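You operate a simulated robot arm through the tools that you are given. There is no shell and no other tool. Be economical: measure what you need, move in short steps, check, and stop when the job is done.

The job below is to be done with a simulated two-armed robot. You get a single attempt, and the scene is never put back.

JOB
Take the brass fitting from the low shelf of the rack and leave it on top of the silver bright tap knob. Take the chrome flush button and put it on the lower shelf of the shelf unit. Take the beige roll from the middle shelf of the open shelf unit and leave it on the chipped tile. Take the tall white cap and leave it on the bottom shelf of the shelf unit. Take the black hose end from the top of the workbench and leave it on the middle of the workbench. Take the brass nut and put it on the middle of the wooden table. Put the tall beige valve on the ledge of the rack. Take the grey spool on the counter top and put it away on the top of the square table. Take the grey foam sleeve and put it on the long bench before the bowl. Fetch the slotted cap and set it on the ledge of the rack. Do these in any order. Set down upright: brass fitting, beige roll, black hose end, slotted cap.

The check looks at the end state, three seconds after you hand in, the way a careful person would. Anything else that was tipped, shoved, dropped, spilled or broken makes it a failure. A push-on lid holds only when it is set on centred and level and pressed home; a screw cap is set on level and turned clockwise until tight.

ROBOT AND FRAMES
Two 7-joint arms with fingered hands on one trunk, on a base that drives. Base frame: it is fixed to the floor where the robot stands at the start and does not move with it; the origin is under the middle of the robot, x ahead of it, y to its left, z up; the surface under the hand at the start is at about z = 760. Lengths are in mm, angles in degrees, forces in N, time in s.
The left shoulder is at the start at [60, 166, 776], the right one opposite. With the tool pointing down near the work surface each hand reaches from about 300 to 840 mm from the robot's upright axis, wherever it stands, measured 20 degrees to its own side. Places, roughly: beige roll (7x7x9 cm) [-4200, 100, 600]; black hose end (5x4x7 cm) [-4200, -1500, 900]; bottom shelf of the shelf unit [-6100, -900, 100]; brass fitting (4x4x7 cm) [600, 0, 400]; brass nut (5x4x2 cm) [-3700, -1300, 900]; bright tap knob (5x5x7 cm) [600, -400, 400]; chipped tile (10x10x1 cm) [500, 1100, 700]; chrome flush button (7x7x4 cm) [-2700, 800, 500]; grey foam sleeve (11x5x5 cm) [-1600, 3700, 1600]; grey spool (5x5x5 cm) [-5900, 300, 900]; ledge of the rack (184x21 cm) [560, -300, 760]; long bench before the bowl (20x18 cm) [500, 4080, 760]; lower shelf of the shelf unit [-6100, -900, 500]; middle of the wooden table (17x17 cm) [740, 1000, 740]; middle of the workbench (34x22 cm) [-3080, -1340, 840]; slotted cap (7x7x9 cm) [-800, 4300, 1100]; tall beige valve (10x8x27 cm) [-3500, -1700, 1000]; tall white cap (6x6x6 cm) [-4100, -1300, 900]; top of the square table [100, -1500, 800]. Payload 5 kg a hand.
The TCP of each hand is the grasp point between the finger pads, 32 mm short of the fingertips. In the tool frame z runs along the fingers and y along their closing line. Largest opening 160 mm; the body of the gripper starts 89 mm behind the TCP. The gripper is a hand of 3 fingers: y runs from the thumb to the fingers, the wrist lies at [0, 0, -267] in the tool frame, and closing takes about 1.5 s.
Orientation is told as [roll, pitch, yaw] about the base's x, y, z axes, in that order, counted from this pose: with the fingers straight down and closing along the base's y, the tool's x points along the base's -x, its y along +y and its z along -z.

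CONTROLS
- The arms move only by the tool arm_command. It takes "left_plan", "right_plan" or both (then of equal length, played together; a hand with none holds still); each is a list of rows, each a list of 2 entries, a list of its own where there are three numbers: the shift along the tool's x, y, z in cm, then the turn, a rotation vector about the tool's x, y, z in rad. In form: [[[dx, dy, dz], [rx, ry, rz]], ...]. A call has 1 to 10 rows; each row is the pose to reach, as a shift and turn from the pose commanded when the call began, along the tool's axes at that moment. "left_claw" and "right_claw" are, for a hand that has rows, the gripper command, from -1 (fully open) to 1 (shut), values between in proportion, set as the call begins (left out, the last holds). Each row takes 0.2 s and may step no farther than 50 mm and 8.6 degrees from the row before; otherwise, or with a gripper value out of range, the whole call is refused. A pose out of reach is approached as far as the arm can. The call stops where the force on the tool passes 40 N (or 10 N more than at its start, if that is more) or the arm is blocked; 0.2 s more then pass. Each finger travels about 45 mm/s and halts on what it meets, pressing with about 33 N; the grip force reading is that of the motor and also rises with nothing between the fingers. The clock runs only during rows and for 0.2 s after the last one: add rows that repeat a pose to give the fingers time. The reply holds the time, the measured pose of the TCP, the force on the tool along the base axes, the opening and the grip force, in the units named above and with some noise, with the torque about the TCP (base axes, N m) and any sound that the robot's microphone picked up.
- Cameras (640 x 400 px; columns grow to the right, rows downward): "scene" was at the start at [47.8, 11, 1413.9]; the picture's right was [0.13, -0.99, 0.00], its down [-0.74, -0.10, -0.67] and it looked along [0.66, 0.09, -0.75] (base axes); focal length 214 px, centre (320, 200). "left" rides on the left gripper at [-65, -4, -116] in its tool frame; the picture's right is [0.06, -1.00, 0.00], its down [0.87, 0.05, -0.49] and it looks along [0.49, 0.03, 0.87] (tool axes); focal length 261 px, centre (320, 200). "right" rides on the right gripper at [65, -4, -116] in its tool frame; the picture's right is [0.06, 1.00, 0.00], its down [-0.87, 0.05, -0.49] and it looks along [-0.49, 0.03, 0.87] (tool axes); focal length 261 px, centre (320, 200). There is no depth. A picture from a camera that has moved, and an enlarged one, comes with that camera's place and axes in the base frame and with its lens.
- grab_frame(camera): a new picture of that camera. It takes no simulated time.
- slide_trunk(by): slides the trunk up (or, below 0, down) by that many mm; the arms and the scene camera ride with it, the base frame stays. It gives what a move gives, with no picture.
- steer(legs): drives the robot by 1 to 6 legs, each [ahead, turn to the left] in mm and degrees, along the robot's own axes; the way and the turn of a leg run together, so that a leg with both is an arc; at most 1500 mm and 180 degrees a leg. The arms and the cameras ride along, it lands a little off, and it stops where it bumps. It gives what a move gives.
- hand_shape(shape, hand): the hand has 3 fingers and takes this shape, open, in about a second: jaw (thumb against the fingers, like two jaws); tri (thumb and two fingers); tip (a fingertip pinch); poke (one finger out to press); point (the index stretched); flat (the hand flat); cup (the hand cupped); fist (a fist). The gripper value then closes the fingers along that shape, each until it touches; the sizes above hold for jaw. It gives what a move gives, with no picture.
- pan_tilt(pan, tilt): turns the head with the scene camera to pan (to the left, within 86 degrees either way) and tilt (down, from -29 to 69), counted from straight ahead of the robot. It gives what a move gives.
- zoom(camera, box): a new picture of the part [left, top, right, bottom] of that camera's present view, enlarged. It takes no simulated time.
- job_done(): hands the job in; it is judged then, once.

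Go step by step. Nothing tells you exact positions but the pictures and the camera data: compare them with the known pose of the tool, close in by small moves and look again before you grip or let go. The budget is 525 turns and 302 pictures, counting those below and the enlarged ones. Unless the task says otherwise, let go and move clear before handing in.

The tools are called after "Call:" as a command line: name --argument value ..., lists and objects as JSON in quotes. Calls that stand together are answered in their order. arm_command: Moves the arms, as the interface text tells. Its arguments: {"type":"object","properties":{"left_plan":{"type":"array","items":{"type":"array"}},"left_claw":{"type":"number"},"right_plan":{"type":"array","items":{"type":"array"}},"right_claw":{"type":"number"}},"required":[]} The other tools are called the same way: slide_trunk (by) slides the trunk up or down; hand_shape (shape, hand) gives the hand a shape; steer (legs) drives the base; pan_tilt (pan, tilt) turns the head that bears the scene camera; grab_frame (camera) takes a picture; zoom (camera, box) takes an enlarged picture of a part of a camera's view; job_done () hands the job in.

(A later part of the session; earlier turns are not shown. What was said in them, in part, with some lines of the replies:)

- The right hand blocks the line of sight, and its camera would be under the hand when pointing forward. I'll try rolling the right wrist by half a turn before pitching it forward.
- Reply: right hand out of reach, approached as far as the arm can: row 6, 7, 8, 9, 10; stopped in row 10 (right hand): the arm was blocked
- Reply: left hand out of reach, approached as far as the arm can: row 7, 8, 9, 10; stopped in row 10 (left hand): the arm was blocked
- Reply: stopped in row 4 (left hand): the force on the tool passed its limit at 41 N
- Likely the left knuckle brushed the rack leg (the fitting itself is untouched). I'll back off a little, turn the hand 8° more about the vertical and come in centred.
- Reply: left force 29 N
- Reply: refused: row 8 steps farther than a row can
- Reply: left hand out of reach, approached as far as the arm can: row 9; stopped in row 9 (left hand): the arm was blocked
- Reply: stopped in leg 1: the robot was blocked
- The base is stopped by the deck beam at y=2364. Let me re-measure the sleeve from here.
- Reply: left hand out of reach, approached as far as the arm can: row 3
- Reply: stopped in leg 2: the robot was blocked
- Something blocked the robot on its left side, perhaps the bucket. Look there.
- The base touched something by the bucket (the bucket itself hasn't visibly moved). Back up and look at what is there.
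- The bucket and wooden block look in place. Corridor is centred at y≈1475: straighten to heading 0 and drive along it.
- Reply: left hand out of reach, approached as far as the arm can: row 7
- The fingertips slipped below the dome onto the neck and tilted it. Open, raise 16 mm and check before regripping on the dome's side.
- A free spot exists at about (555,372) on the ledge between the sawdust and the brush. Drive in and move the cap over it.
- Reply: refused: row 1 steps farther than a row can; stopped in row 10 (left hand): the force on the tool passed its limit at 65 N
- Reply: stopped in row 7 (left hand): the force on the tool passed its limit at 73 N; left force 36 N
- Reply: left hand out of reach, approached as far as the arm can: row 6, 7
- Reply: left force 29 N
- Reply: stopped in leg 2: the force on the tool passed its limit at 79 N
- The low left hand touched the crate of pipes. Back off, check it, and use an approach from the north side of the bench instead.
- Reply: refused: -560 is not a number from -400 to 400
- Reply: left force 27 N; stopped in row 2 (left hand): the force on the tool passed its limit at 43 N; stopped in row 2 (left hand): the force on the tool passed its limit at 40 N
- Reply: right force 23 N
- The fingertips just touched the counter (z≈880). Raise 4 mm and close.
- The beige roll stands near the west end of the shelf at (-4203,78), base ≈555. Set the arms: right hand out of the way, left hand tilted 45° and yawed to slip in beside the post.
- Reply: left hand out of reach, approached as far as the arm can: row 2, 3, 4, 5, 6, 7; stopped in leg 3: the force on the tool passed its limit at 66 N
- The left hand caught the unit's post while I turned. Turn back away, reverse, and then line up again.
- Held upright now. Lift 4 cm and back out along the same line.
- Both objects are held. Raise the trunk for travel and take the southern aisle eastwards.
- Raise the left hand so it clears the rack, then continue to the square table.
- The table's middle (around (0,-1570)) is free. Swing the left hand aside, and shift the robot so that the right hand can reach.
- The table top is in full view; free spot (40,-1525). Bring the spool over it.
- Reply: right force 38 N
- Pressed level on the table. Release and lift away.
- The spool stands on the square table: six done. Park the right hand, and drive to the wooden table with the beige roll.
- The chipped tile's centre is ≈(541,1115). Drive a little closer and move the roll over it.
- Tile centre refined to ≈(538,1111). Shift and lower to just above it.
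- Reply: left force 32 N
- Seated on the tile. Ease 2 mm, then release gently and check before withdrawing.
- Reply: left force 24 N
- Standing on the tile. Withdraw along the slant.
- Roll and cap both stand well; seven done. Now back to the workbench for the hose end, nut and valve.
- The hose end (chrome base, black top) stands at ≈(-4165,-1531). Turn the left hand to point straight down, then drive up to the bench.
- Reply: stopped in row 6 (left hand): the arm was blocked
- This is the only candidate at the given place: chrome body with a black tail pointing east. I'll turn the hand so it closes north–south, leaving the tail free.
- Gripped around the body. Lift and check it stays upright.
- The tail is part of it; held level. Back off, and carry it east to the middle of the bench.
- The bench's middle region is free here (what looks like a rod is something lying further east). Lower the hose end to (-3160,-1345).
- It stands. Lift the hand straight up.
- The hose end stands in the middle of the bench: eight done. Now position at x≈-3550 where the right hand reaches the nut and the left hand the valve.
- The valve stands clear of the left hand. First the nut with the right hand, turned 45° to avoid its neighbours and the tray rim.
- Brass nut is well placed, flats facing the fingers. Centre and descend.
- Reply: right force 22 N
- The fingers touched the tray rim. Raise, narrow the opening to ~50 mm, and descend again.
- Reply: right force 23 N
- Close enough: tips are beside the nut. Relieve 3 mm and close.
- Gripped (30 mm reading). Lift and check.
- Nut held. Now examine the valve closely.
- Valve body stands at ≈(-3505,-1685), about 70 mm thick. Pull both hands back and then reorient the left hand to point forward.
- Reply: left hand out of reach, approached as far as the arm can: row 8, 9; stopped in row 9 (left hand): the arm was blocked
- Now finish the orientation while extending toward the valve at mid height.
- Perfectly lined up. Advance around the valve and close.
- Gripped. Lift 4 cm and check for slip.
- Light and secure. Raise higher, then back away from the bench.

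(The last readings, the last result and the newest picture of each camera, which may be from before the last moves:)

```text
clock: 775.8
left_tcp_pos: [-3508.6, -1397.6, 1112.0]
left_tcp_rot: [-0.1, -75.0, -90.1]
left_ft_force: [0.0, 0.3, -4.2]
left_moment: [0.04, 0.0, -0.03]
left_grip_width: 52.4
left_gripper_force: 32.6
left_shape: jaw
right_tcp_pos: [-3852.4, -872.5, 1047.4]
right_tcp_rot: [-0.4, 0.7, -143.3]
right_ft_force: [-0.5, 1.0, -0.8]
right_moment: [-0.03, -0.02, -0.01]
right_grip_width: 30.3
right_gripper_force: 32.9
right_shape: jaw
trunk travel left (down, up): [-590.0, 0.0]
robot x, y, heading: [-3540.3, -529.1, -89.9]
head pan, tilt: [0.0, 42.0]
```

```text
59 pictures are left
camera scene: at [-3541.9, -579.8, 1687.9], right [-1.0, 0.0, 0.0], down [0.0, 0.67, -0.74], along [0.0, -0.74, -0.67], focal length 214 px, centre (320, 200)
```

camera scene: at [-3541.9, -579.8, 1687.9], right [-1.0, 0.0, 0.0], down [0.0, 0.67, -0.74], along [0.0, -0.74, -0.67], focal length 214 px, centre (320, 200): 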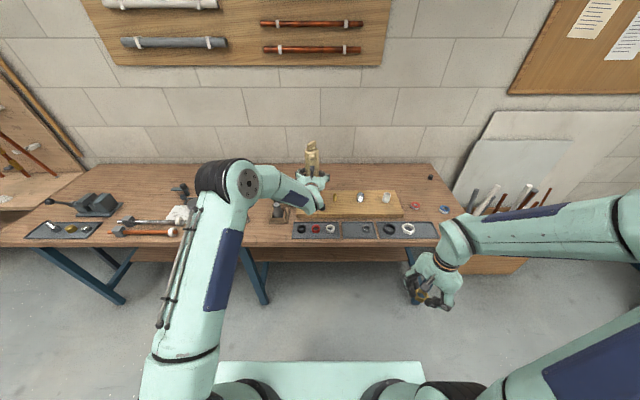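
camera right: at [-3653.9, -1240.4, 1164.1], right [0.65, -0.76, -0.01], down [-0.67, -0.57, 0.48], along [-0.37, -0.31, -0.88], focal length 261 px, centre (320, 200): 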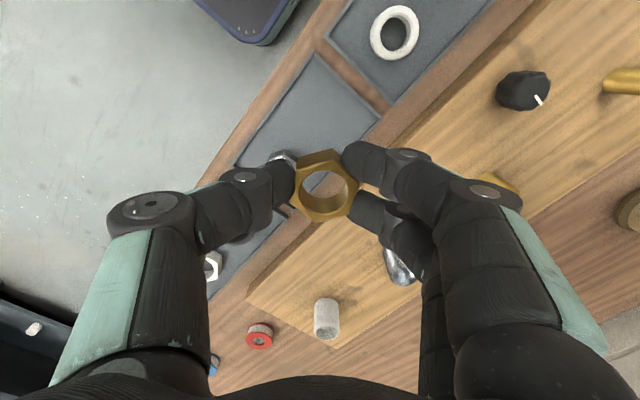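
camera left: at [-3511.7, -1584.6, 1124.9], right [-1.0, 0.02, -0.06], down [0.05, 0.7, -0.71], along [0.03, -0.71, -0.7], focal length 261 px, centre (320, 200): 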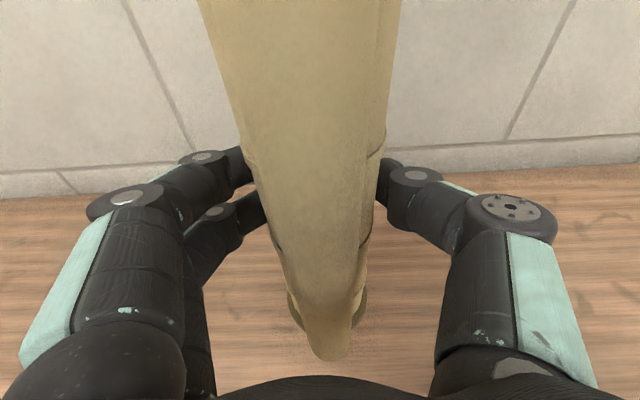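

Raise and pull the valve in closer for turning, then drive east.

Call:
arm_command --left_plan '[[[-2.9, 0, -0.8], [0, 0, 0]], [[-5.8, 0, -1.6], [0, 0, 0]], [[-4.7, 0, -5.7], [0, 0, 0]], [[-3.6, 0, -9.7], [0, 0, 0]], [[-2.5, 0, -13.7], [0, 0, 0]], [[-1.4, 0, -17.7], [0, 0, 0]], [[-0.3, 0, -21.7], [0, 0, 0]], [[0.7, 0, -25.7], [0, 0, 0]]]'

Call:
steer --legs '[[0, 90], [1500, 0], [1480, 0]]'

Call:
pan_tilt --pan -25 --tilt 30

Call:
grab_frame --camera "scene"

```text
clock: 777.6
left_tcp_pos: [-3505.3, -1145.9, 1172.2]
left_tcp_rot: [-0.1, -75.1, -90.0]
left_ft_force: [-0.4, 0.3, -4.5]
left_moment: [0.03, 0.0, -0.03]
left_grip_width: 53.0
left_gripper_force: 32.4
left_shape: jaw
right_tcp_pos: [-3854.4, -872.6, 1048.4]
right_tcp_rot: [-0.5, 0.6, -143.2]
right_ft_force: [-0.6, -0.3, 0.1]
right_moment: [-0.03, 0.0, 0.0]
right_grip_width: 30.4
right_gripper_force: 33.7
right_shape: jaw
trunk travel left (down, up): [-590.0, 0.0]
robot x, y, heading: [-3540.3, -528.2, -90.1]
head pan, tilt: [0.0, 42.0]
```

```text
clock: 796.0
left_tcp_pos: [77.5, -453.0, 1171.8]
left_tcp_rot: [-0.1, -74.9, 0.6]
left_ft_force: [0.6, -0.1, -4.4]
left_moment: [0.02, 0.08, 0.01]
left_grip_width: 52.7
left_gripper_force: 32.9
left_shape: jaw
right_tcp_pos: [-193.1, -801.9, 1047.9]
right_tcp_rot: [-0.5, 0.8, -52.6]
right_ft_force: [0.6, -0.1, -1.3]
right_moment: [-0.01, 0.0, 0.01]
right_grip_width: 30.1
right_gripper_force: 33.0
right_shape: jaw
trunk travel left (down, up): [-590.0, 0.0]
robot x, y, heading: [-544.7, -497.7, 0.6]
head pan, tilt: [0.0, 42.0]
```

```text
clock: 796.9
left_tcp_pos: [77.6, -452.7, 1171.5]
left_tcp_rot: [-0.2, -74.8, 0.5]
left_ft_force: [0.3, 0.1, -2.9]
left_moment: [0.02, 0.05, 0.03]
left_grip_width: 52.5
left_gripper_force: 32.8
left_shape: jaw
right_tcp_pos: [-193.7, -801.3, 1048.1]
right_tcp_rot: [-0.5, 0.7, -52.7]
right_ft_force: [0.0, 0.1, -0.3]
right_moment: [0.0, -0.03, -0.01]
right_grip_width: 30.3
right_gripper_force: 33.7
right_shape: jaw
trunk travel left (down, up): [-590.0, 0.0]
robot x, y, heading: [-539.8, -495.9, 0.6]
head pan, tilt: [-25.0, 30.0]
```

```text
58 pictures are left
camera scene: at [-490.1, -531.6, 1706.1], right [-0.41, -0.91, 0.0], down [-0.46, 0.21, -0.87], along [0.79, -0.36, -0.5], focal length 214 px, centre (320, 200)
```

scene: 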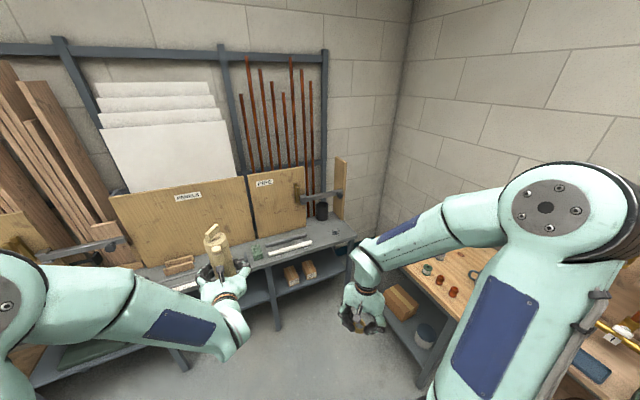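

Call:
zoom --camera "scene" --box '[230, 190, 370, 290]'

```text
4.00 times, centred on (300, 240) of scene
camera zoom: at [-490.1, -531.6, 1706.1], right [-0.41, -0.91, 0.0], down [-0.46, 0.21, -0.87], along [0.79, -0.36, -0.5], focal length 858 px, centre (400, 40)
```

zoom: 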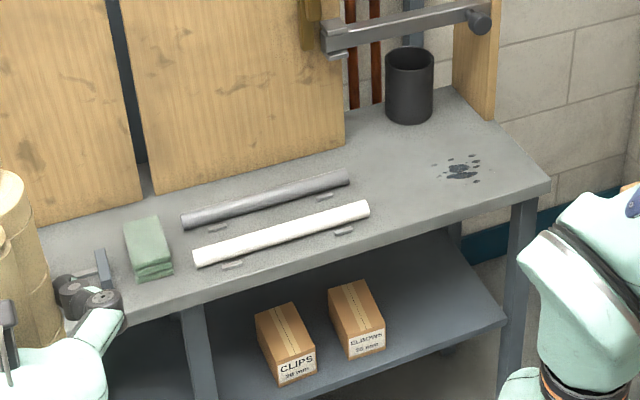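

A free spot lies between the white pipe's end and the stain, at ≈(550,-1030). Approach it diagonally with heading -30°.

Call:
steer --legs '[[0, -24], [335, 0], [0, -6.6], [150, 0]]'

Call:
pan_tilt --pan 0 --tilt 40

Call:
grab_frame --camera "scene"

```text
clock: 801.9
left_tcp_pos: [454.4, -977.8, 1170.1]
left_tcp_rot: [-0.1, -74.7, -29.7]
left_ft_force: [0.1, -0.6, -4.6]
left_moment: [0.02, 0.0, 0.02]
left_grip_width: 52.4
left_gripper_force: 33.3
left_shape: jaw
right_tcp_pos: [44.2, -1144.6, 1047.6]
right_tcp_rot: [-0.6, 0.8, -82.8]
right_ft_force: [0.0, -0.3, -1.0]
right_moment: [0.01, 0.08, -0.04]
right_grip_width: 30.0
right_gripper_force: 33.4
right_shape: jaw
trunk travel left (down, up): [-590.0, 0.0]
robot x, y, heading: [-104.6, -702.8, -29.6]
head pan, tilt: [-25.0, 30.0]
```

```text
clock: 802.8
left_tcp_pos: [454.6, -976.5, 1171.2]
left_tcp_rot: [-0.1, -75.0, -29.6]
left_ft_force: [1.2, -0.2, -4.3]
left_moment: [0.05, 0.05, 0.01]
left_grip_width: 52.3
left_gripper_force: 33.3
left_shape: jaw
right_tcp_pos: [43.2, -1143.4, 1046.6]
right_tcp_rot: [-0.5, 0.7, -82.9]
right_ft_force: [-0.3, 0.6, -0.2]
right_moment: [-0.01, -0.01, 0.01]
right_grip_width: 30.1
right_gripper_force: 33.2
right_shape: jaw
trunk travel left (down, up): [-590.0, 0.0]
robot x, y, heading: [-104.8, -698.9, -29.7]
head pan, tilt: [0.0, 40.0]
```

```text
56 pictures are left
camera scene: at [-55.2, -728.6, 1690.8], right [-0.5, -0.87, 0.0], down [-0.56, 0.32, -0.77], along [0.67, -0.38, -0.64], focal length 214 px, centre (320, 200)
```

scene: 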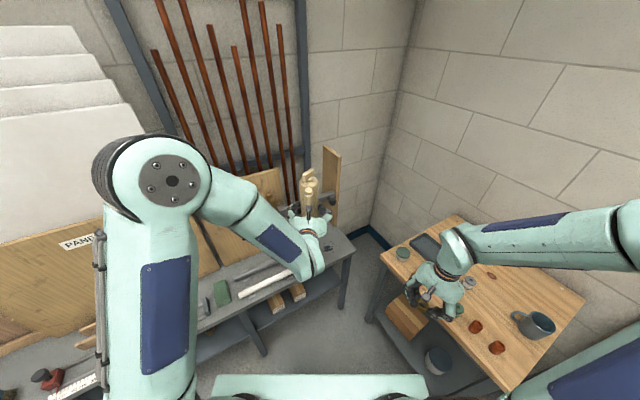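

Call:
arm_command --left_plan '[[[-0.9, 0, 3.3], [0, 0, 0]], [[-1.7, 0, 6.5], [0, 0, 0]], [[-2.6, 0, 9.8], [0, 0, 0]], [[1.9, 0, 11], [0, 0, 0]], [[6.4, 0, 12.2], [0, 0, 0]], [[10.9, 0, 13.4], [0, 0, 0]], [[14.4, 0, 14.4], [0, 0, 0]]]'

Call:
grab_frame --camera "left"

Call:
zoom --camera "scene" --box '[220, 140, 380, 300]'

```text
clock: 804.4
left_tcp_pos: [543.3, -1027.6, 994.2]
left_tcp_rot: [-0.2, -75.0, -29.6]
left_ft_force: [0.7, -0.6, -4.2]
left_moment: [0.01, 0.01, 0.02]
left_grip_width: 52.7
left_gripper_force: 33.6
left_shape: jaw
right_tcp_pos: [44.1, -1143.1, 1047.6]
right_tcp_rot: [-0.5, 0.6, -82.8]
right_ft_force: [-0.1, -0.7, -0.9]
right_moment: [0.03, 0.04, 0.01]
right_grip_width: 30.1
right_gripper_force: 32.7
right_shape: jaw
trunk travel left (down, up): [-590.0, 0.0]
robot x, y, heading: [-106.7, -702.5, -29.5]
head pan, tilt: [0.0, 40.0]
```

```text
55 pictures are left
camera left: at [458.3, -984.4, 1088.1], right [-0.51, -0.86, -0.06], down [-0.58, 0.39, -0.71], along [0.63, -0.33, -0.7], focal length 261 px, centre (320, 200)
```

left: 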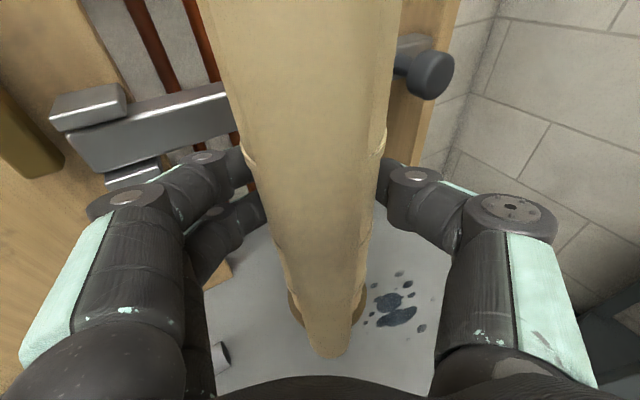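

```text
2.50 times, centred on (300, 220) of scene
camera zoom: at [-54.6, -728.7, 1690.8], right [-0.49, -0.87, 0.0], down [-0.56, 0.32, -0.77], along [0.67, -0.38, -0.64], focal length 536 px, centre (370, 150)
```

zoom: 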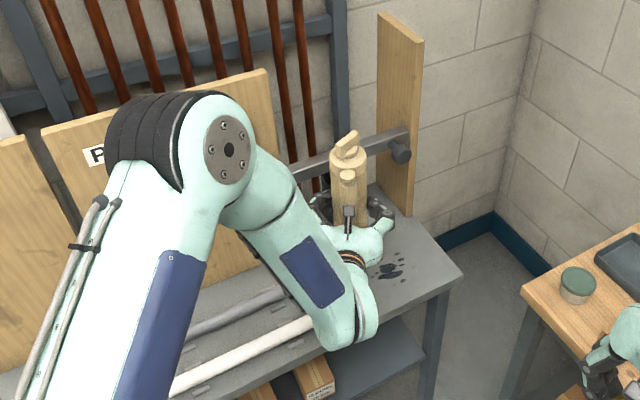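

Call:
arm_command --left_plan '[[[3.4, 0, 0.9], [0, 0, 0]], [[6.8, 0, 1.8], [0, 0, 0]]]'

Call:
arm_command --left_plan '[[[0.4, 0, 0.1], [0, 0, 0]], [[0.4, 0, 0.1], [0, 0, 0]]]'

Call:
arm_command --left_plan '[[[0.4, 0, 0.1], [0, 0, 0]], [[0.4, 0, 0.1], [0, 0, 0]]]'

Call:
arm_command --left_plan '[[[0.4, 0, 0.1], [0, 0, 0]], [[0.4, 0, 0.1], [0, 0, 0]]]'

```text
clock: 805.0
left_tcp_pos: [541.7, -1028.7, 923.8]
left_tcp_rot: [-0.1, -75.0, -29.5]
left_ft_force: [-0.2, 0.1, -4.2]
left_moment: [0.02, 0.03, -0.02]
left_grip_width: 52.5
left_gripper_force: 32.6
left_shape: jaw
right_tcp_pos: [44.6, -1143.3, 1047.4]
right_tcp_rot: [-0.5, 0.7, -82.8]
right_ft_force: [0.0, 1.3, -0.9]
right_moment: [-0.04, -0.03, -0.01]
right_grip_width: 30.3
right_gripper_force: 33.0
right_shape: jaw
trunk travel left (down, up): [-590.0, 0.0]
robot x, y, heading: [-101.7, -702.0, -29.5]
head pan, tilt: [0.0, 40.0]
```

```text
clock: 805.6
left_tcp_pos: [541.2, -1028.4, 919.2]
left_tcp_rot: [-0.1, -74.9, -29.6]
left_ft_force: [1.1, -0.3, -4.1]
left_moment: [0.01, 0.0, -0.06]
left_grip_width: 52.8
left_gripper_force: 32.7
left_shape: jaw
right_tcp_pos: [43.8, -1144.4, 1047.8]
right_tcp_rot: [-0.6, 0.6, -82.9]
right_ft_force: [-0.6, 0.5, -1.0]
right_moment: [0.04, 0.03, -0.01]
right_grip_width: 29.9
right_gripper_force: 33.2
right_shape: jaw
trunk travel left (down, up): [-590.0, 0.0]
robot x, y, heading: [-105.9, -697.2, -29.7]
head pan, tilt: [0.0, 40.0]
```

```text
clock: 806.2
left_tcp_pos: [542.1, -1026.9, 916.0]
left_tcp_rot: [0.0, -74.9, -29.7]
left_ft_force: [-0.2, -0.4, -4.0]
left_moment: [0.01, 0.04, 0.01]
left_grip_width: 52.4
left_gripper_force: 33.1
left_shape: jaw
right_tcp_pos: [43.5, -1142.4, 1046.8]
right_tcp_rot: [-0.4, 0.7, -82.9]
right_ft_force: [0.8, -0.8, -1.5]
right_moment: [0.03, 0.02, 0.0]
right_grip_width: 30.2
right_gripper_force: 32.9
right_shape: jaw
trunk travel left (down, up): [-590.0, 0.0]
robot x, y, heading: [-104.6, -700.0, -29.7]
head pan, tilt: [0.0, 40.0]
```

```text
clock: 806.8
left_tcp_pos: [540.4, -1027.0, 912.9]
left_tcp_rot: [-0.1, -74.8, -29.7]
left_ft_force: [1.1, -0.2, -4.3]
left_moment: [0.02, 0.01, 0.02]
left_grip_width: 52.5
left_gripper_force: 33.2
left_shape: jaw
right_tcp_pos: [43.2, -1142.6, 1048.2]
right_tcp_rot: [-0.5, 0.8, -83.0]
right_ft_force: [0.0, -0.4, -0.6]
right_moment: [0.0, 0.01, 0.01]
right_grip_width: 29.9
right_gripper_force: 32.7
right_shape: jaw
trunk travel left (down, up): [-590.0, 0.0]
robot x, y, heading: [-105.1, -699.5, -29.9]
head pan, tilt: [0.0, 40.0]
```

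Call:
arm_command --left_plan '[[[0.35, 0, 0.09], [0, 0, 0]], [[0.35, 0, 0.09], [0, 0, 0]]]'

Call:
arm_command --left_plan '[[[0.35, 0, 0.09], [0, 0, 0]], [[0.35, 0, 0.09], [0, 0, 0]]]'

Call:
arm_command --left_plan '[[[0.35, 0, 0.09], [0, 0, 0]], [[0.35, 0, 0.09], [0, 0, 0]]]'

```text
clock: 807.4
left_tcp_pos: [541.2, -1027.1, 908.7]
left_tcp_rot: [-0.1, -74.9, -29.6]
left_ft_force: [0.7, 0.4, -2.9]
left_moment: [0.01, 0.02, 0.0]
left_grip_width: 52.5
left_gripper_force: 32.7
left_shape: jaw
right_tcp_pos: [43.9, -1143.0, 1046.6]
right_tcp_rot: [-0.5, 0.6, -82.9]
right_ft_force: [0.3, -0.2, -1.3]
right_moment: [0.01, 0.03, 0.03]
right_grip_width: 30.1
right_gripper_force: 33.0
right_shape: jaw
trunk travel left (down, up): [-590.0, 0.0]
robot x, y, heading: [-108.5, -705.4, -29.7]
head pan, tilt: [0.0, 40.0]
```

```text
clock: 808.0
left_tcp_pos: [541.1, -1028.0, 904.9]
left_tcp_rot: [-0.1, -74.9, -29.6]
left_ft_force: [-0.7, -1.1, -4.0]
left_moment: [0.0, -0.01, 0.01]
left_grip_width: 52.5
left_gripper_force: 33.3
left_shape: jaw
right_tcp_pos: [43.2, -1142.8, 1047.7]
right_tcp_rot: [-0.5, 0.7, -82.9]
right_ft_force: [0.1, 0.5, -0.2]
right_moment: [-0.01, -0.03, 0.01]
right_grip_width: 29.8
right_gripper_force: 33.3
right_shape: jaw
trunk travel left (down, up): [-590.0, 0.0]
robot x, y, heading: [-100.5, -702.8, -29.7]
head pan, tilt: [0.0, 40.0]
```

```text
clock: 808.6
left_tcp_pos: [540.5, -1027.6, 902.3]
left_tcp_rot: [-0.1, -75.0, -29.7]
left_ft_force: [1.5, 0.2, 1.9]
left_moment: [0.01, -0.02, 0.03]
left_grip_width: 52.1
left_gripper_force: 33.0
left_shape: jaw
right_tcp_pos: [42.8, -1144.0, 1047.6]
right_tcp_rot: [-0.6, 0.6, -82.9]
right_ft_force: [-0.1, 0.3, -0.6]
right_moment: [0.02, -0.03, 0.0]
right_grip_width: 30.1
right_gripper_force: 32.3
right_shape: jaw
trunk travel left (down, up): [-590.0, 0.0]
robot x, y, heading: [-105.4, -700.1, -29.6]
head pan, tilt: [0.0, 40.0]
```

Contact. Press 2 mm more to seat it, then release and look.

Call:
arm_command --left_plan '[[[0.2, 0, 0.05], [0, 0, 0]], [[0.2, 0, 0.05], [0, 0, 0]]]'

Call:
arm_command --left_claw -0.1 --left_plan '[[[0, 0, 0], [0, 0, 0]], [[0, 0, 0], [0, 0, 0]], [[0, 0, 0], [0, 0, 0]], [[0, 0, 0], [0, 0, 0]], [[0, 0, 0], [0, 0, 0]]]'

Call:
grab_frame --camera "left"

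```text
clock: 809.2
left_tcp_pos: [540.2, -1027.5, 901.8]
left_tcp_rot: [-0.1, -75.2, -29.8]
left_ft_force: [3.8, -1.7, 12.5]
left_moment: [-0.03, -0.2, 0.01]
left_grip_width: 52.4
left_gripper_force: 32.4
left_shape: jaw
right_tcp_pos: [44.1, -1142.9, 1047.7]
right_tcp_rot: [-0.6, 0.8, -82.9]
right_ft_force: [0.3, -0.3, -0.6]
right_moment: [-0.01, -0.03, -0.02]
right_grip_width: 29.7
right_gripper_force: 33.2
right_shape: jaw
trunk travel left (down, up): [-590.0, 0.0]
robot x, y, heading: [-102.1, -705.2, -29.7]
head pan, tilt: [0.0, 40.0]
```

```text
clock: 810.4
left_tcp_pos: [540.3, -1027.5, 898.5]
left_tcp_rot: [-0.1, -74.9, -29.8]
left_ft_force: [0.6, 0.0, -0.1]
left_moment: [-0.02, 0.0, 0.0]
left_grip_width: 87.5
left_gripper_force: 0.1
left_shape: jaw
right_tcp_pos: [42.7, -1143.0, 1048.1]
right_tcp_rot: [-0.5, 0.7, -82.8]
right_ft_force: [-0.1, -0.3, -0.9]
right_moment: [-0.02, -0.01, -0.01]
right_grip_width: 30.0
right_gripper_force: 32.8
right_shape: jaw
trunk travel left (down, up): [-590.0, 0.0]
robot x, y, heading: [-100.6, -699.2, -29.4]
head pan, tilt: [0.0, 40.0]
```

```text
53 pictures are left
camera left: at [455.5, -984.0, 992.7], right [-0.51, -0.86, -0.06], down [-0.58, 0.39, -0.71], along [0.63, -0.33, -0.7], focal length 261 px, centre (320, 200)
```

left: 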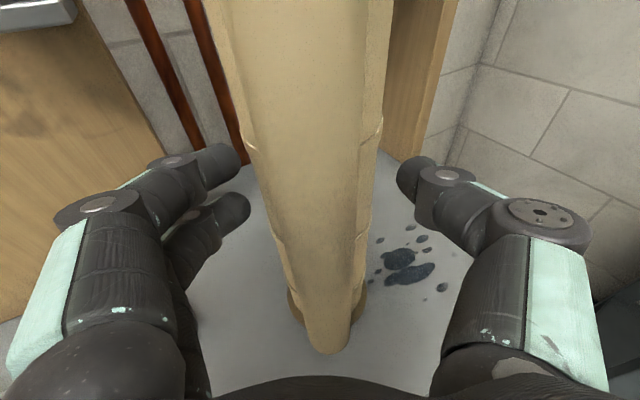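

The valve stands on the ledge. Retreat straight back.

Call:
arm_command --left_claw -0.3 --left_plan '[[[0, 0, 0], [0, 0, 0]], [[0, 0, 0], [0, 0, 0]], [[1.0, 0, -3.9], [0, 0, 0]], [[2.1, 0, -7.7], [0, 0, 0]], [[3.1, 0, -11.6], [0, 0, 0]], [[4.1, 0, -15.4], [0, 0, 0]], [[5.2, 0, -19.3], [0, 0, 0]]]'

Call:
steer --legs '[[-250, 0]]'

Call:
zoom --camera "scene" --box '[220, 120, 400, 280]'

```text
clock: 812.0
left_tcp_pos: [366.0, -929.7, 901.0]
left_tcp_rot: [0.3, -75.0, -30.1]
left_ft_force: [-0.6, 0.1, -0.1]
left_moment: [0.03, 0.02, 0.05]
left_grip_width: 103.9
left_gripper_force: 0.2
left_shape: jaw
right_tcp_pos: [41.0, -1144.0, 1046.9]
right_tcp_rot: [-0.4, 0.7, -82.9]
right_ft_force: [-1.2, -0.4, -0.1]
right_moment: [0.03, -0.06, -0.03]
right_grip_width: 30.0
right_gripper_force: 32.8
right_shape: jaw
trunk travel left (down, up): [-590.0, 0.0]
robot x, y, heading: [-101.5, -703.1, -30.1]
head pan, tilt: [0.0, 40.0]
```

```text
clock: 813.8
left_tcp_pos: [148.9, -804.8, 901.2]
left_tcp_rot: [-0.2, -75.0, -29.7]
left_ft_force: [-0.4, -0.1, 0.8]
left_moment: [0.05, 0.0, -0.02]
left_grip_width: 103.9
left_gripper_force: 0.1
left_shape: jaw
right_tcp_pos: [-176.0, -1019.7, 1047.4]
right_tcp_rot: [-0.4, 0.6, -82.9]
right_ft_force: [0.5, 0.2, -0.9]
right_moment: [0.01, -0.02, -0.02]
right_grip_width: 30.1
right_gripper_force: 33.2
right_shape: jaw
trunk travel left (down, up): [-590.0, 0.0]
robot x, y, heading: [-320.3, -577.8, -29.4]
head pan, tilt: [0.0, 40.0]
```

```text
2.50 times, centred on (310, 200) of scene
camera zoom: at [-274.6, -603.7, 1690.9], right [-0.49, -0.87, 0.0], down [-0.56, 0.32, -0.77], along [0.67, -0.38, -0.64], focal length 536 px, centre (345, 200)
```

zoom: 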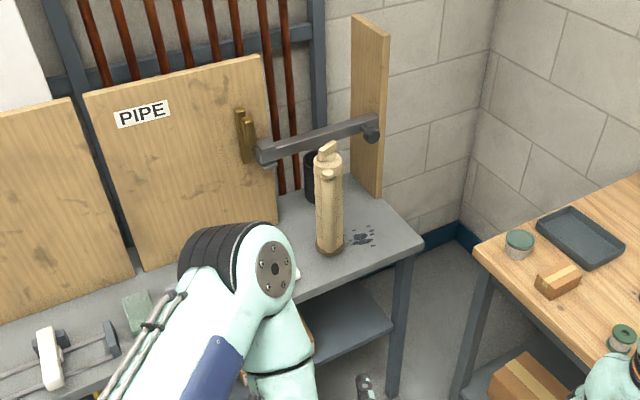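

Valve is well placed: nine done. Park the left hand high and aside, then take the nut to the wooden table.

Call:
arm_command --left_plan '[[[-2.7, 3.1, -2.0], [0, 0, 0]], [[-5.4, 6.2, -4.0], [0, 0, 0]], [[-8.1, 9.4, -6.1], [0, 0, 0]], [[-10.7, 12.5, -8.1], [0, 0, 0]], [[-13.4, 15.6, -10.1], [0, 0, 0]], [[-16.1, 18.7, -12.1], [0, 0, 0]], [[-18.8, 21.9, -14.2], [0, 0, 0]], [[-21.5, 25, -16.2], [0, 0, 0]]]'

Call:
steer --legs '[[0, 125], [1200, 0], [0, -34], [494, 0], [0, -61]]'

Call:
pan_tilt --pan 0 --tilt 32

Call:
grab_frame --camera "scene"

```text
clock: 815.6
left_tcp_pos: [358.8, -549.0, 1120.1]
left_tcp_rot: [5.5, -72.2, -34.3]
left_ft_force: [-3.8, -3.7, 0.9]
left_moment: [0.19, 0.06, 0.3]
left_grip_width: 104.1
left_gripper_force: 0.0
left_shape: jaw
left hand out of reach, approached as far as the arm can: row 2, 3, 4, 5, 6, 7, 8
right_tcp_pos: [-176.4, -1021.2, 1047.2]
right_tcp_rot: [-0.4, 0.8, -83.0]
right_ft_force: [-0.4, -0.9, -1.0]
right_moment: [0.15, 0.02, -0.02]
right_grip_width: 29.8
right_gripper_force: 33.2
right_shape: jaw
trunk travel left (down, up): [-590.0, 0.0]
robot x, y, heading: [-321.2, -576.1, -29.8]
head pan, tilt: [0.0, 40.0]
```

```text
clock: 834.1
left_tcp_pos: [388.5, 1411.4, 1140.1]
left_tcp_rot: [0.2, -75.0, -0.6]
left_ft_force: [-0.7, -0.2, -0.3]
left_moment: [0.0, 0.01, -0.01]
left_grip_width: 104.1
left_gripper_force: 0.0
left_shape: jaw
right_tcp_pos: [154.2, 736.9, 1047.6]
right_tcp_rot: [-0.6, 0.7, -53.6]
right_ft_force: [0.8, -0.2, -0.6]
right_moment: [-0.01, 0.0, 0.04]
right_grip_width: 29.6
right_gripper_force: 33.2
right_shape: jaw
trunk travel left (down, up): [-590.0, 0.0]
robot x, y, heading: [-193.3, 1050.9, -0.0]
head pan, tilt: [0.0, 40.0]
```

```text
clock: 834.8
left_tcp_pos: [389.7, 1410.4, 1140.1]
left_tcp_rot: [0.0, -75.0, -0.6]
left_ft_force: [0.2, 0.1, -0.2]
left_moment: [0.01, 0.01, -0.02]
left_grip_width: 103.9
left_gripper_force: 0.0
left_shape: jaw
right_tcp_pos: [153.8, 736.7, 1048.7]
right_tcp_rot: [-0.5, 0.7, -53.5]
right_ft_force: [1.3, -0.8, -1.2]
right_moment: [-0.02, 0.01, -0.02]
right_grip_width: 29.8
right_gripper_force: 33.0
right_shape: jaw
trunk travel left (down, up): [-590.0, 0.0]
robot x, y, heading: [-192.5, 1048.5, -0.6]
head pan, tilt: [0.0, 32.0]
```

```text
51 pictures are left
camera scene: at [-130.9, 1050.1, 1702.9], right [-0.01, -1.0, 0.0], down [-0.53, 0.0, -0.85], along [0.85, -0.01, -0.53], focal length 214 px, centre (320, 200)
```

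scene: 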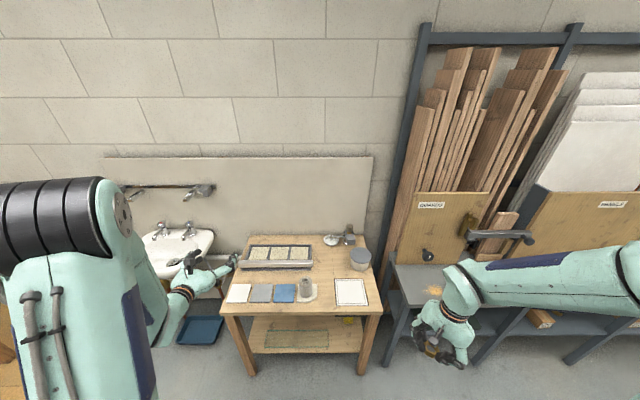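

Call:
steer --legs '[[265, 0]]'

Call:
arm_command --right_plan '[[[0.26, 4.57, 0.5], [0, 0, 0]], [[0.5, 9.1, 1], [0, 0, 0]], [[0.77, 13.7, 1.6], [0, 0, 0]], [[1.0, 18.3, 2.1], [0, 0, 0]], [[1.3, 22.8, 2.7], [0, 0, 0]], [[1.5, 27.4, 3.2], [0, 0, 0]], [[1.8, 32, 3.7], [0, 0, 0]], [[2.0, 36.5, 4.3], [0, 0, 0]], [[2.3, 41.1, 4.8], [0, 0, 0]]]'

Call:
grab_frame --camera "right"

Call:
grab_frame --camera "scene"

```text
clock: 836.7
left_tcp_pos: [654.5, 1408.7, 1140.7]
left_tcp_rot: [0.0, -75.1, -0.6]
left_ft_force: [-0.5, -0.1, -0.1]
left_moment: [-0.01, -0.03, 0.0]
left_grip_width: 103.8
left_gripper_force: 0.1
left_shape: jaw
right_tcp_pos: [419.1, 733.1, 1047.3]
right_tcp_rot: [-0.5, 0.7, -53.7]
right_ft_force: [-0.1, -0.5, -0.9]
right_moment: [0.0, 0.03, -0.03]
right_grip_width: 29.4
right_gripper_force: 32.9
right_shape: jaw
trunk travel left (down, up): [-590.0, 0.0]
robot x, y, heading: [75.3, 1042.1, -0.6]
head pan, tilt: [0.0, 32.0]
```

```text
clock: 838.7
left_tcp_pos: [653.8, 1408.8, 1139.8]
left_tcp_rot: [-0.2, -75.1, -0.4]
left_ft_force: [-0.2, 1.5, -1.0]
left_moment: [-0.02, -0.01, -0.02]
left_grip_width: 103.8
left_gripper_force: 0.0
left_shape: jaw
right_tcp_pos: [735.8, 996.9, 996.4]
right_tcp_rot: [-0.6, 0.7, -53.6]
right_ft_force: [-0.5, 1.5, -0.3]
right_moment: [-0.02, 0.01, 0.03]
right_grip_width: 29.3
right_gripper_force: 33.2
right_shape: jaw
trunk travel left (down, up): [-590.0, 0.0]
robot x, y, heading: [73.1, 1045.0, -0.3]
head pan, tilt: [0.0, 32.0]
```

```text
50 pictures are left
camera right: at [695.6, 1047.1, 1112.7], right [0.77, 0.64, -0.01], down [0.57, -0.67, 0.48], along [0.3, -0.37, -0.88], focal length 261 px, centre (320, 200)
```

right: 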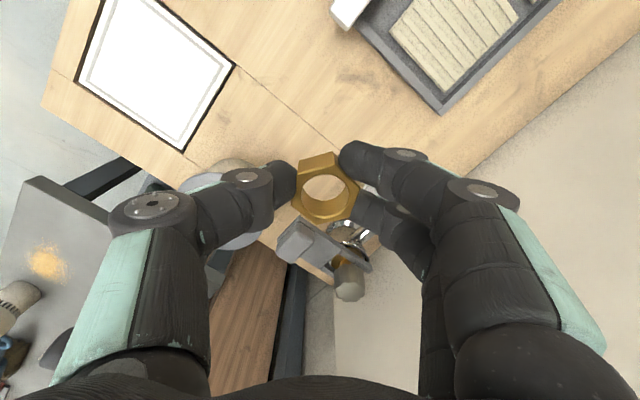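

```text
49 pictures are left
camera scene: at [135.2, 1049.4, 1702.9], right [-0.01, -1.0, 0.0], down [-0.53, 0.0, -0.85], along [0.85, -0.01, -0.53], focal length 214 px, centre (320, 200)
```

scene: 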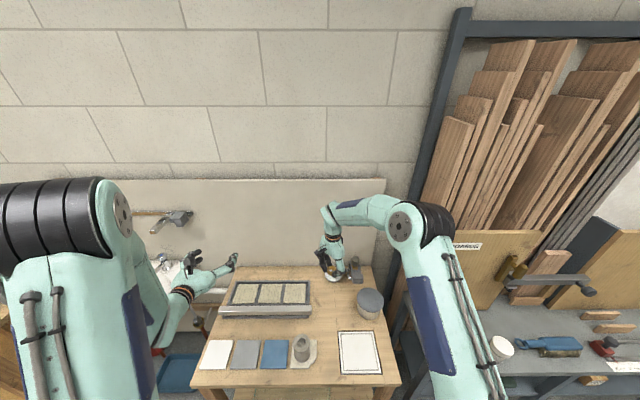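

Area is clear. Shift 20 mm away from the tub and lower towards the table.

Call:
arm_command --right_plan '[[[1.6, 1.2, 1], [0, 0, 0]], [[1.6, 1.2, 5.5], [0, 0, 0]], [[1.6, 1.2, 10], [0, 0, 0]], [[1.6, 1.2, 14.5], [0, 0, 0]], [[1.6, 1.2, 18.5], [0, 0, 0]]]'

Call:
grab_frame --camera "right"

```text
clock: 839.9
left_tcp_pos: [654.4, 1409.4, 1140.3]
left_tcp_rot: [-0.1, -75.1, -0.5]
left_ft_force: [-0.3, 0.1, 0.2]
left_moment: [0.01, -0.03, 0.0]
left_grip_width: 104.1
left_gripper_force: 0.0
left_shape: jaw
right_tcp_pos: [732.0, 1016.2, 810.1]
right_tcp_rot: [-0.5, 0.8, -53.7]
right_ft_force: [0.0, 0.6, -1.2]
right_moment: [-0.02, 0.02, 0.0]
right_grip_width: 29.2
right_gripper_force: 32.9
right_shape: jaw
trunk travel left (down, up): [-590.0, 0.0]
robot x, y, heading: [77.5, 1047.0, -0.5]
head pan, tilt: [0.0, 32.0]
```

```text
48 pictures are left
camera right: at [691.9, 1067.1, 927.3], right [0.77, 0.64, -0.01], down [0.56, -0.67, 0.48], along [0.3, -0.37, -0.88], focal length 261 px, centre (320, 200)
```

right: 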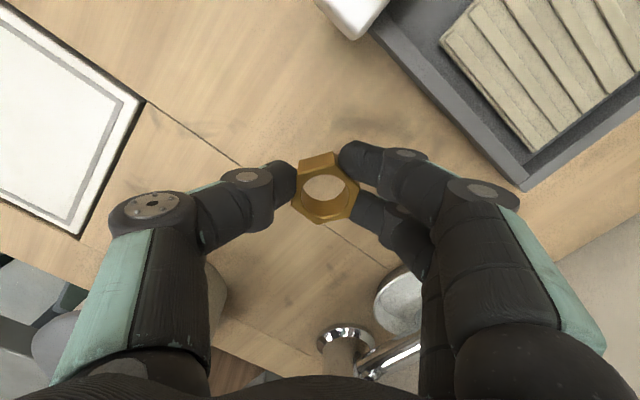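

Call:
arm_command --right_plan '[[[0, 0, 1.0], [0, 0, 0]], [[0, 0, 2.0], [0, 0, 0]]]'

Call:
arm_command --right_plan '[[[0, 0, 0.4], [0, 0, 0]], [[0, 0, 0.4], [0, 0, 0]]]'

Call:
arm_command --right_plan '[[[0, 0, 0.4], [0, 0, 0]], [[0, 0, 0.4], [0, 0, 0]]]'

Call:
arm_command --right_plan '[[[0, 0, 0.4], [0, 0, 0]], [[0, 0, 0.4], [0, 0, 0]]]'

```text
clock: 840.5
left_tcp_pos: [653.8, 1407.8, 1140.6]
left_tcp_rot: [0.1, -74.9, -0.5]
left_ft_force: [1.1, 0.7, 0.6]
left_moment: [-0.04, 0.02, -0.02]
left_grip_width: 104.1
left_gripper_force: 0.1
left_shape: jaw
right_tcp_pos: [732.4, 1017.3, 791.8]
right_tcp_rot: [-0.5, 0.8, -53.8]
right_ft_force: [-0.5, 0.1, -1.0]
right_moment: [-0.01, -0.01, -0.01]
right_grip_width: 29.3
right_gripper_force: 33.4
right_shape: jaw
trunk travel left (down, up): [-590.0, 0.0]
robot x, y, heading: [71.8, 1049.0, -0.4]
head pan, tilt: [0.0, 32.0]
```

```text
clock: 841.1
left_tcp_pos: [653.7, 1407.8, 1141.6]
left_tcp_rot: [-0.1, -75.0, -0.6]
left_ft_force: [-0.5, 0.1, 0.4]
left_moment: [0.04, -0.02, 0.01]
left_grip_width: 103.9
left_gripper_force: 0.0
left_shape: jaw
right_tcp_pos: [730.9, 1016.5, 787.8]
right_tcp_rot: [-0.6, 0.7, -53.8]
right_ft_force: [0.1, -0.2, 0.3]
right_moment: [-0.02, 0.04, 0.01]
right_grip_width: 29.3
right_gripper_force: 33.1
right_shape: jaw
trunk travel left (down, up): [-590.0, 0.0]
robot x, y, heading: [74.0, 1047.4, -0.7]
head pan, tilt: [0.0, 32.0]
```

```text
clock: 841.7
left_tcp_pos: [654.2, 1407.7, 1140.4]
left_tcp_rot: [0.0, -75.0, -0.6]
left_ft_force: [0.1, 0.7, 0.1]
left_moment: [-0.01, 0.0, 0.01]
left_grip_width: 104.0
left_gripper_force: 0.0
left_shape: jaw
right_tcp_pos: [731.8, 1016.3, 782.7]
right_tcp_rot: [-0.5, 0.7, -53.7]
right_ft_force: [-0.1, -0.1, -0.6]
right_moment: [-0.01, 0.02, -0.03]
right_grip_width: 29.3
right_gripper_force: 32.8
right_shape: jaw
trunk travel left (down, up): [-590.0, 0.0]
robot x, y, heading: [72.3, 1050.1, -0.6]
head pan, tilt: [0.0, 32.0]
```

```text
clock: 842.3
left_tcp_pos: [654.1, 1408.3, 1140.6]
left_tcp_rot: [0.0, -75.0, -0.6]
left_ft_force: [-0.2, 0.1, 0.8]
left_moment: [0.02, -0.03, 0.01]
left_grip_width: 103.9
left_gripper_force: 0.2
left_shape: jaw
right_tcp_pos: [731.6, 1017.9, 779.4]
right_tcp_rot: [-0.6, 0.7, -53.7]
right_ft_force: [0.4, -0.2, -0.3]
right_moment: [-0.02, -0.03, -0.01]
right_grip_width: 29.2
right_gripper_force: 32.9
right_shape: jaw
trunk travel left (down, up): [-590.0, 0.0]
robot x, y, heading: [72.8, 1048.9, -0.4]
head pan, tilt: [0.0, 32.0]
```

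Call:
arm_command --right_plan '[[[0, 0, 0.3], [0, 0, 0]], [[0, 0, 0.3], [0, 0, 0]]]'

Call:
arm_command --right_plan '[[[0, 0, 0.3], [0, 0, 0]], [[0, 0, 0.3], [0, 0, 0]]]'

Call:
grab_frame --camera "right"

```text
clock: 842.9
left_tcp_pos: [653.8, 1407.7, 1141.3]
left_tcp_rot: [0.0, -75.0, -0.6]
left_ft_force: [-0.4, 0.4, -0.4]
left_moment: [0.02, 0.02, 0.03]
left_grip_width: 104.2
left_gripper_force: 0.1
left_shape: jaw
right_tcp_pos: [731.7, 1016.9, 777.1]
right_tcp_rot: [-0.5, 0.6, -53.7]
right_ft_force: [0.2, 0.4, -1.0]
right_moment: [-0.02, 0.03, 0.01]
right_grip_width: 29.4
right_gripper_force: 32.6
right_shape: jaw
trunk travel left (down, up): [-590.0, 0.0]
robot x, y, heading: [75.3, 1047.9, -0.1]
head pan, tilt: [0.0, 32.0]
```

```text
clock: 843.5
left_tcp_pos: [653.8, 1408.8, 1141.9]
left_tcp_rot: [0.0, -74.9, -0.6]
left_ft_force: [0.1, 0.1, 0.3]
left_moment: [0.0, -0.01, -0.01]
left_grip_width: 104.0
left_gripper_force: 0.0
left_shape: jaw
right_tcp_pos: [730.3, 1016.8, 773.5]
right_tcp_rot: [-0.7, 0.7, -53.8]
right_ft_force: [-0.3, -0.2, -1.3]
right_moment: [-0.02, 0.01, -0.02]
right_grip_width: 29.3
right_gripper_force: 32.9
right_shape: jaw
trunk travel left (down, up): [-590.0, 0.0]
robot x, y, heading: [76.4, 1046.0, -0.5]
head pan, tilt: [0.0, 32.0]
```

```text
47 pictures are left
camera right: at [691.0, 1067.0, 890.2], right [0.77, 0.64, -0.01], down [0.57, -0.67, 0.48], along [0.3, -0.37, -0.88], focal length 261 px, centre (320, 200)
```

right: 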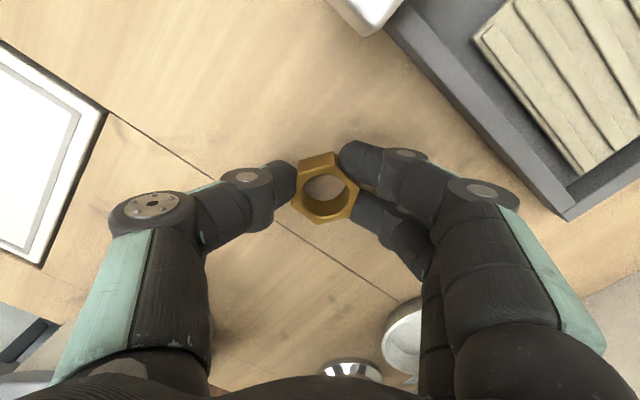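

Still just above the table; keep lowering in small steps.

Call:
arm_command --right_plan '[[[0, 0, 0.4], [0, 0, 0]], [[0, 0, 0.4], [0, 0, 0]]]'

Call:
arm_command --right_plan '[[[0, 0, 0.4], [0, 0, 0]], [[0, 0, 0.4], [0, 0, 0]]]'

Call:
arm_command --right_plan '[[[0, 0, 0.4], [0, 0, 0]], [[0, 0, 0.4], [0, 0, 0]]]'

```text
clock: 844.1
left_tcp_pos: [653.1, 1408.4, 1142.4]
left_tcp_rot: [-0.1, -75.1, -0.6]
left_ft_force: [0.1, -0.1, 0.2]
left_moment: [-0.01, -0.01, -0.03]
left_grip_width: 103.9
left_gripper_force: 0.0
left_shape: jaw
right_tcp_pos: [731.4, 1016.8, 772.4]
right_tcp_rot: [-0.3, 0.6, -53.6]
right_ft_force: [-0.3, 0.2, 17.3]
right_moment: [-0.03, -0.42, 0.05]
right_grip_width: 29.3
right_gripper_force: 33.3
right_shape: jaw
trunk travel left (down, up): [-590.0, 0.0]
robot x, y, heading: [71.0, 1049.5, -0.3]
head pan, tilt: [0.0, 32.0]
```

```text
clock: 844.5
left_tcp_pos: [653.2, 1407.5, 1141.5]
left_tcp_rot: [0.0, -75.1, -0.7]
left_ft_force: [0.0, 0.1, -0.3]
left_moment: [0.01, 0.02, 0.02]
left_grip_width: 104.1
left_gripper_force: 0.0
left_shape: jaw
right_tcp_pos: [734.1, 1018.3, 771.1]
right_tcp_rot: [0.0, 0.5, -53.9]
right_ft_force: [-8.2, -1.0, 22.9]
right_moment: [-0.36, 0.33, -0.12]
right_grip_width: 30.5
right_gripper_force: 32.9
right_shape: jaw
trunk travel left (down, up): [-590.0, 0.0]
robot x, y, heading: [75.4, 1046.7, -0.6]
head pan, tilt: [0.0, 32.0]
stopped in row 2 (right hand): the force on the tool passed its limit at 42 N (the readings are from after the stop); the commanded pose is now the measured one
```

```text
clock: 844.9
left_tcp_pos: [654.3, 1407.3, 1140.8]
left_tcp_rot: [0.0, -75.1, -0.7]
left_ft_force: [-0.1, -0.7, -0.6]
left_moment: [-0.02, 0.0, 0.02]
left_grip_width: 103.9
left_gripper_force: 0.1
left_shape: jaw
right_tcp_pos: [736.6, 1018.3, 771.6]
right_tcp_rot: [0.1, 0.6, -54.0]
right_ft_force: [-8.2, -2.0, 21.4]
right_moment: [-0.37, 0.36, -0.14]
right_grip_width: 30.3
right_gripper_force: 32.7
right_shape: jaw
trunk travel left (down, up): [-590.0, 0.0]
robot x, y, heading: [77.7, 1048.3, -0.5]
head pan, tilt: [0.0, 32.0]
stopped in row 1 (right hand): the force on the tool passed its limit at 44 N (the readings are from after the stop); the commanded pose is now the measured one
```

Contact. Release with a tiny lift, then rise and look.

Call:
arm_command --right_claw 0.35 --right_plan '[[[0, 0, -0.2], [0, 0, 0]], [[0, 0, -0.2], [0, 0, 0]], [[0, 0, -0.2], [0, 0, 0]], [[0, 0, -0.2], [0, 0, 0]], [[0, 0, -3], [0, 0, 0]], [[0, 0, -7], [0, 0, 0]], [[0, 0, -11], [0, 0, 0]], [[0, 0, -15.5], [0, 0, 0]], [[0, 0, -20], [0, 0, 0]]]'

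Call:
grab_frame --camera "right"

```text
clock: 846.9
left_tcp_pos: [653.4, 1408.2, 1140.9]
left_tcp_rot: [0.0, -75.1, -0.7]
left_ft_force: [0.1, 0.6, 0.1]
left_moment: [0.02, -0.01, 0.0]
left_grip_width: 104.0
left_gripper_force: 0.0
left_shape: jaw
right_tcp_pos: [735.9, 1017.1, 969.8]
right_tcp_rot: [-0.1, 0.5, -53.8]
right_ft_force: [-0.6, 0.6, -0.6]
right_moment: [-0.01, -0.02, 0.0]
right_grip_width: 51.6
right_gripper_force: 0.0
right_shape: jaw
trunk travel left (down, up): [-590.0, 0.0]
robot x, y, heading: [74.7, 1049.1, -0.6]
head pan, tilt: [0.0, 32.0]
```

```text
46 pictures are left
camera right: at [694.7, 1067.3, 1086.2], right [0.77, 0.64, 0.0], down [0.56, -0.67, 0.48], along [0.31, -0.37, -0.88], focal length 261 px, centre (320, 200)
```

right: 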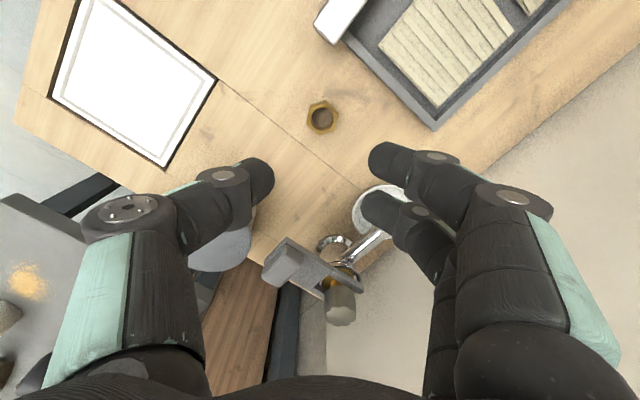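

The nut lies in the middle of the wooden table: all ten are placed. Withdraw, and then check the fitting on the knob once more.

Call:
arm_command --right_plan '[[[-0.26, -4.57, -0.5], [0, 0, 0]], [[-0.5, -9.1, -1], [0, 0, 0]], [[-0.77, -13.7, -1.6], [0, 0, 0]], [[-1.0, -18.3, -2.1], [0, 0, 0]], [[-1.3, -22.8, -2.7], [0, 0, 0]], [[-1.5, -27.4, -3.2], [0, 0, 0]], [[-1.8, -32, -3.7], [0, 0, 0]], [[-2.0, -36.5, -4.3], [0, 0, 0]], [[-2.3, -41.1, -4.8], [0, 0, 0]]]'

Call:
steer --legs '[[-450, 0]]'

Call:
grab_frame --camera "scene"

Call:
steer --legs '[[-150, 0], [0, -90], [1350, 0], [0, 90]]'

Call:
slide_trunk --by -250

Call:
pan_tilt --pan 0 --tilt 32

Call:
grab_frame --camera "scene"

```text
clock: 848.9
left_tcp_pos: [653.4, 1406.2, 1140.9]
left_tcp_rot: [0.0, -75.2, -0.8]
left_ft_force: [0.2, 0.3, 0.0]
left_moment: [-0.03, 0.01, 0.05]
left_grip_width: 104.1
left_gripper_force: 0.0
left_shape: jaw
right_tcp_pos: [417.6, 754.5, 1017.2]
right_tcp_rot: [0.2, 0.5, -53.9]
right_ft_force: [-0.3, -0.2, 0.0]
right_moment: [0.02, -0.03, 0.01]
right_grip_width: 51.7
right_gripper_force: 0.0
right_shape: jaw
trunk travel left (down, up): [-590.0, 0.0]
robot x, y, heading: [72.3, 1046.9, -0.6]
head pan, tilt: [0.0, 32.0]
```

```text
clock: 851.6
left_tcp_pos: [203.6, 1412.3, 1140.9]
left_tcp_rot: [0.0, -75.2, -0.7]
left_ft_force: [0.6, -0.4, 0.8]
left_moment: [-0.01, 0.02, -0.01]
left_grip_width: 103.9
left_gripper_force: 0.2
left_shape: jaw
right_tcp_pos: [-31.1, 760.7, 1017.0]
right_tcp_rot: [0.1, 0.4, -53.8]
right_ft_force: [0.5, -0.5, 0.0]
right_moment: [0.03, -0.03, 0.0]
right_grip_width: 51.5
right_gripper_force: 0.0
right_shape: jaw
trunk travel left (down, up): [-590.0, 0.0]
robot x, y, heading: [-374.1, 1054.6, -0.4]
head pan, tilt: [0.0, 32.0]
```

```text
45 pictures are left
camera scene: at [-317.1, 1052.1, 1703.0], right [-0.01, -1.0, 0.0], down [-0.53, 0.01, -0.85], along [0.85, -0.01, -0.53], focal length 214 px, centre (320, 200)
```

scene: 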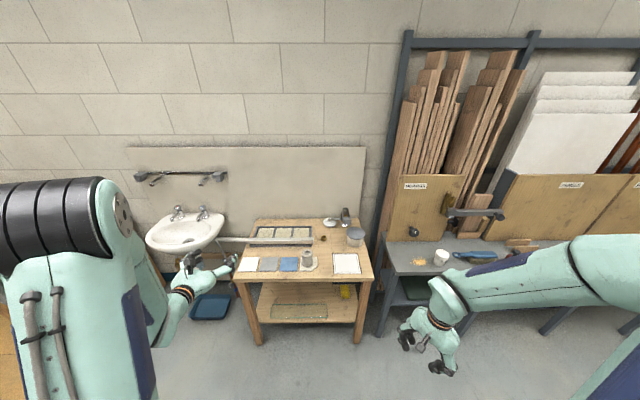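

```text
clock: 867.2
left_tcp_pos: [43.1, 63.1, 1140.0]
left_tcp_rot: [0.0, -75.0, -0.8]
left_ft_force: [-0.2, 0.4, 0.4]
left_moment: [0.0, 0.0, 0.01]
left_grip_width: 104.1
left_gripper_force: 0.1
left_shape: jaw
right_tcp_pos: [-193.0, -589.6, 1015.9]
right_tcp_rot: [0.1, 0.5, -54.0]
right_ft_force: [-0.9, 0.6, 0.3]
right_moment: [-0.01, 0.01, -0.01]
right_grip_width: 51.7
right_gripper_force: 0.1
right_shape: jaw
trunk travel left (down, up): [-590.0, 0.0]
robot x, y, heading: [-534.5, -296.9, -0.5]
head pan, tilt: [0.0, 32.0]
```

```text
clock: 869.8
left_tcp_pos: [44.3, 61.6, 891.3]
left_tcp_rot: [0.0, -75.1, -0.9]
left_ft_force: [-0.3, 0.4, 0.3]
left_moment: [0.02, -0.02, 0.03]
left_grip_width: 104.0
left_gripper_force: 0.1
left_shape: jaw
right_tcp_pos: [-192.6, -589.4, 766.8]
right_tcp_rot: [0.1, 0.5, -54.0]
right_ft_force: [0.0, -1.1, -0.1]
right_moment: [0.04, -0.02, 0.0]
right_grip_width: 51.8
right_gripper_force: 0.0
right_shape: jaw
trunk travel left (down, up): [-340.0, 250.0]
robot x, y, heading: [-538.6, -296.3, -0.5]
head pan, tilt: [0.0, 32.0]
```

```text
clock: 870.4
left_tcp_pos: [43.9, 62.6, 890.9]
left_tcp_rot: [0.1, -75.0, -0.8]
left_ft_force: [0.0, 0.6, 0.4]
left_moment: [0.0, 0.0, -0.02]
left_grip_width: 104.0
left_gripper_force: 0.0
left_shape: jaw
right_tcp_pos: [-191.7, -589.0, 767.2]
right_tcp_rot: [0.1, 0.4, -54.0]
right_ft_force: [-0.5, -0.2, -0.2]
right_moment: [-0.01, -0.03, 0.04]
right_grip_width: 52.0
right_gripper_force: 0.0
right_shape: jaw
trunk travel left (down, up): [-340.0, 250.0]
robot x, y, heading: [-536.7, -295.6, -0.8]
head pan, tilt: [0.0, 32.0]
```

```text
44 pictures are left
camera scene: at [-477.1, -296.0, 1453.0], right [-0.01, -1.0, 0.0], down [-0.53, 0.01, -0.85], along [0.85, -0.01, -0.53], focal length 214 px, centre (320, 200)
```

scene: 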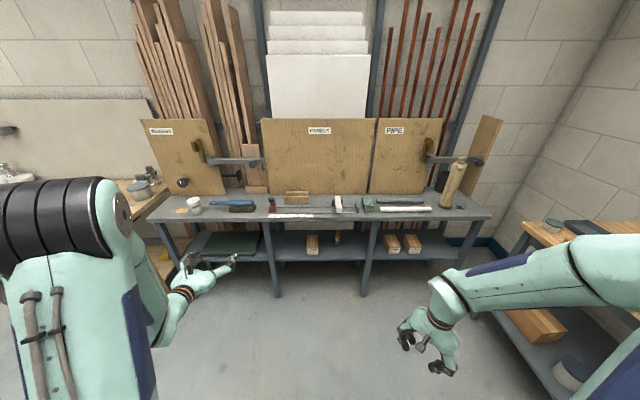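

Call:
zoom --camera "scene" --box '[290, 180, 490, 290]'

```text
3.20 times, centred on (390, 235) of scene
camera zoom: at [-477.1, -296.0, 1453.0], right [-0.01, -1.0, 0.0], down [-0.53, 0.01, -0.85], along [0.85, -0.01, -0.53], focal length 686 px, centre (96, 88)
```

zoom: 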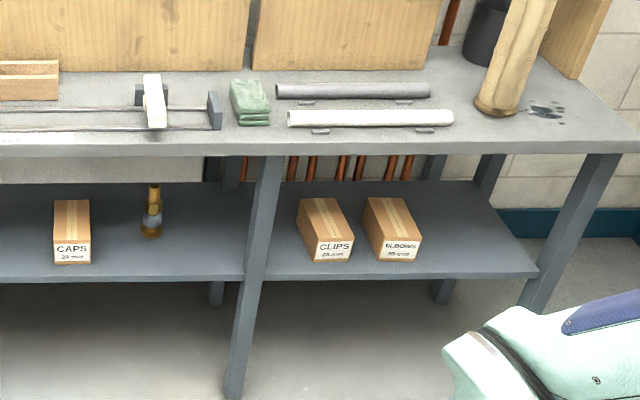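

The fitting still stands on the knob, and the valve, cap, roll, nut and spool are all in place with both hands empty and clear. Handing in.

Call:
job_done

```text
The job is handed in.
```

All ten items are placed as asked and the job is handed in. I saw each one in position after letting go, and the fitting, roll, hose end and slotted cap were standing upright.

I bumped a few things on the way and saw no clear damage:
- **Crate of pipes by the workbench:** one touch at about 79 N. I could not tell for certain whether it moved.
- **Open shelf unit post:** one touch at about 66 N. The unit looked intact afterwards.
- **Copper rails above the flush button:** one touch at about 73 N. They looked unmoved.
- **Rack panel or clamp bar:** one touch at about 65 N. The rack looked unchanged.
- **Bathroom deck and bucket:** the base stopped against something at each spot. The slotted boards, bucket and wooden block looked in place, as near as I could judge.
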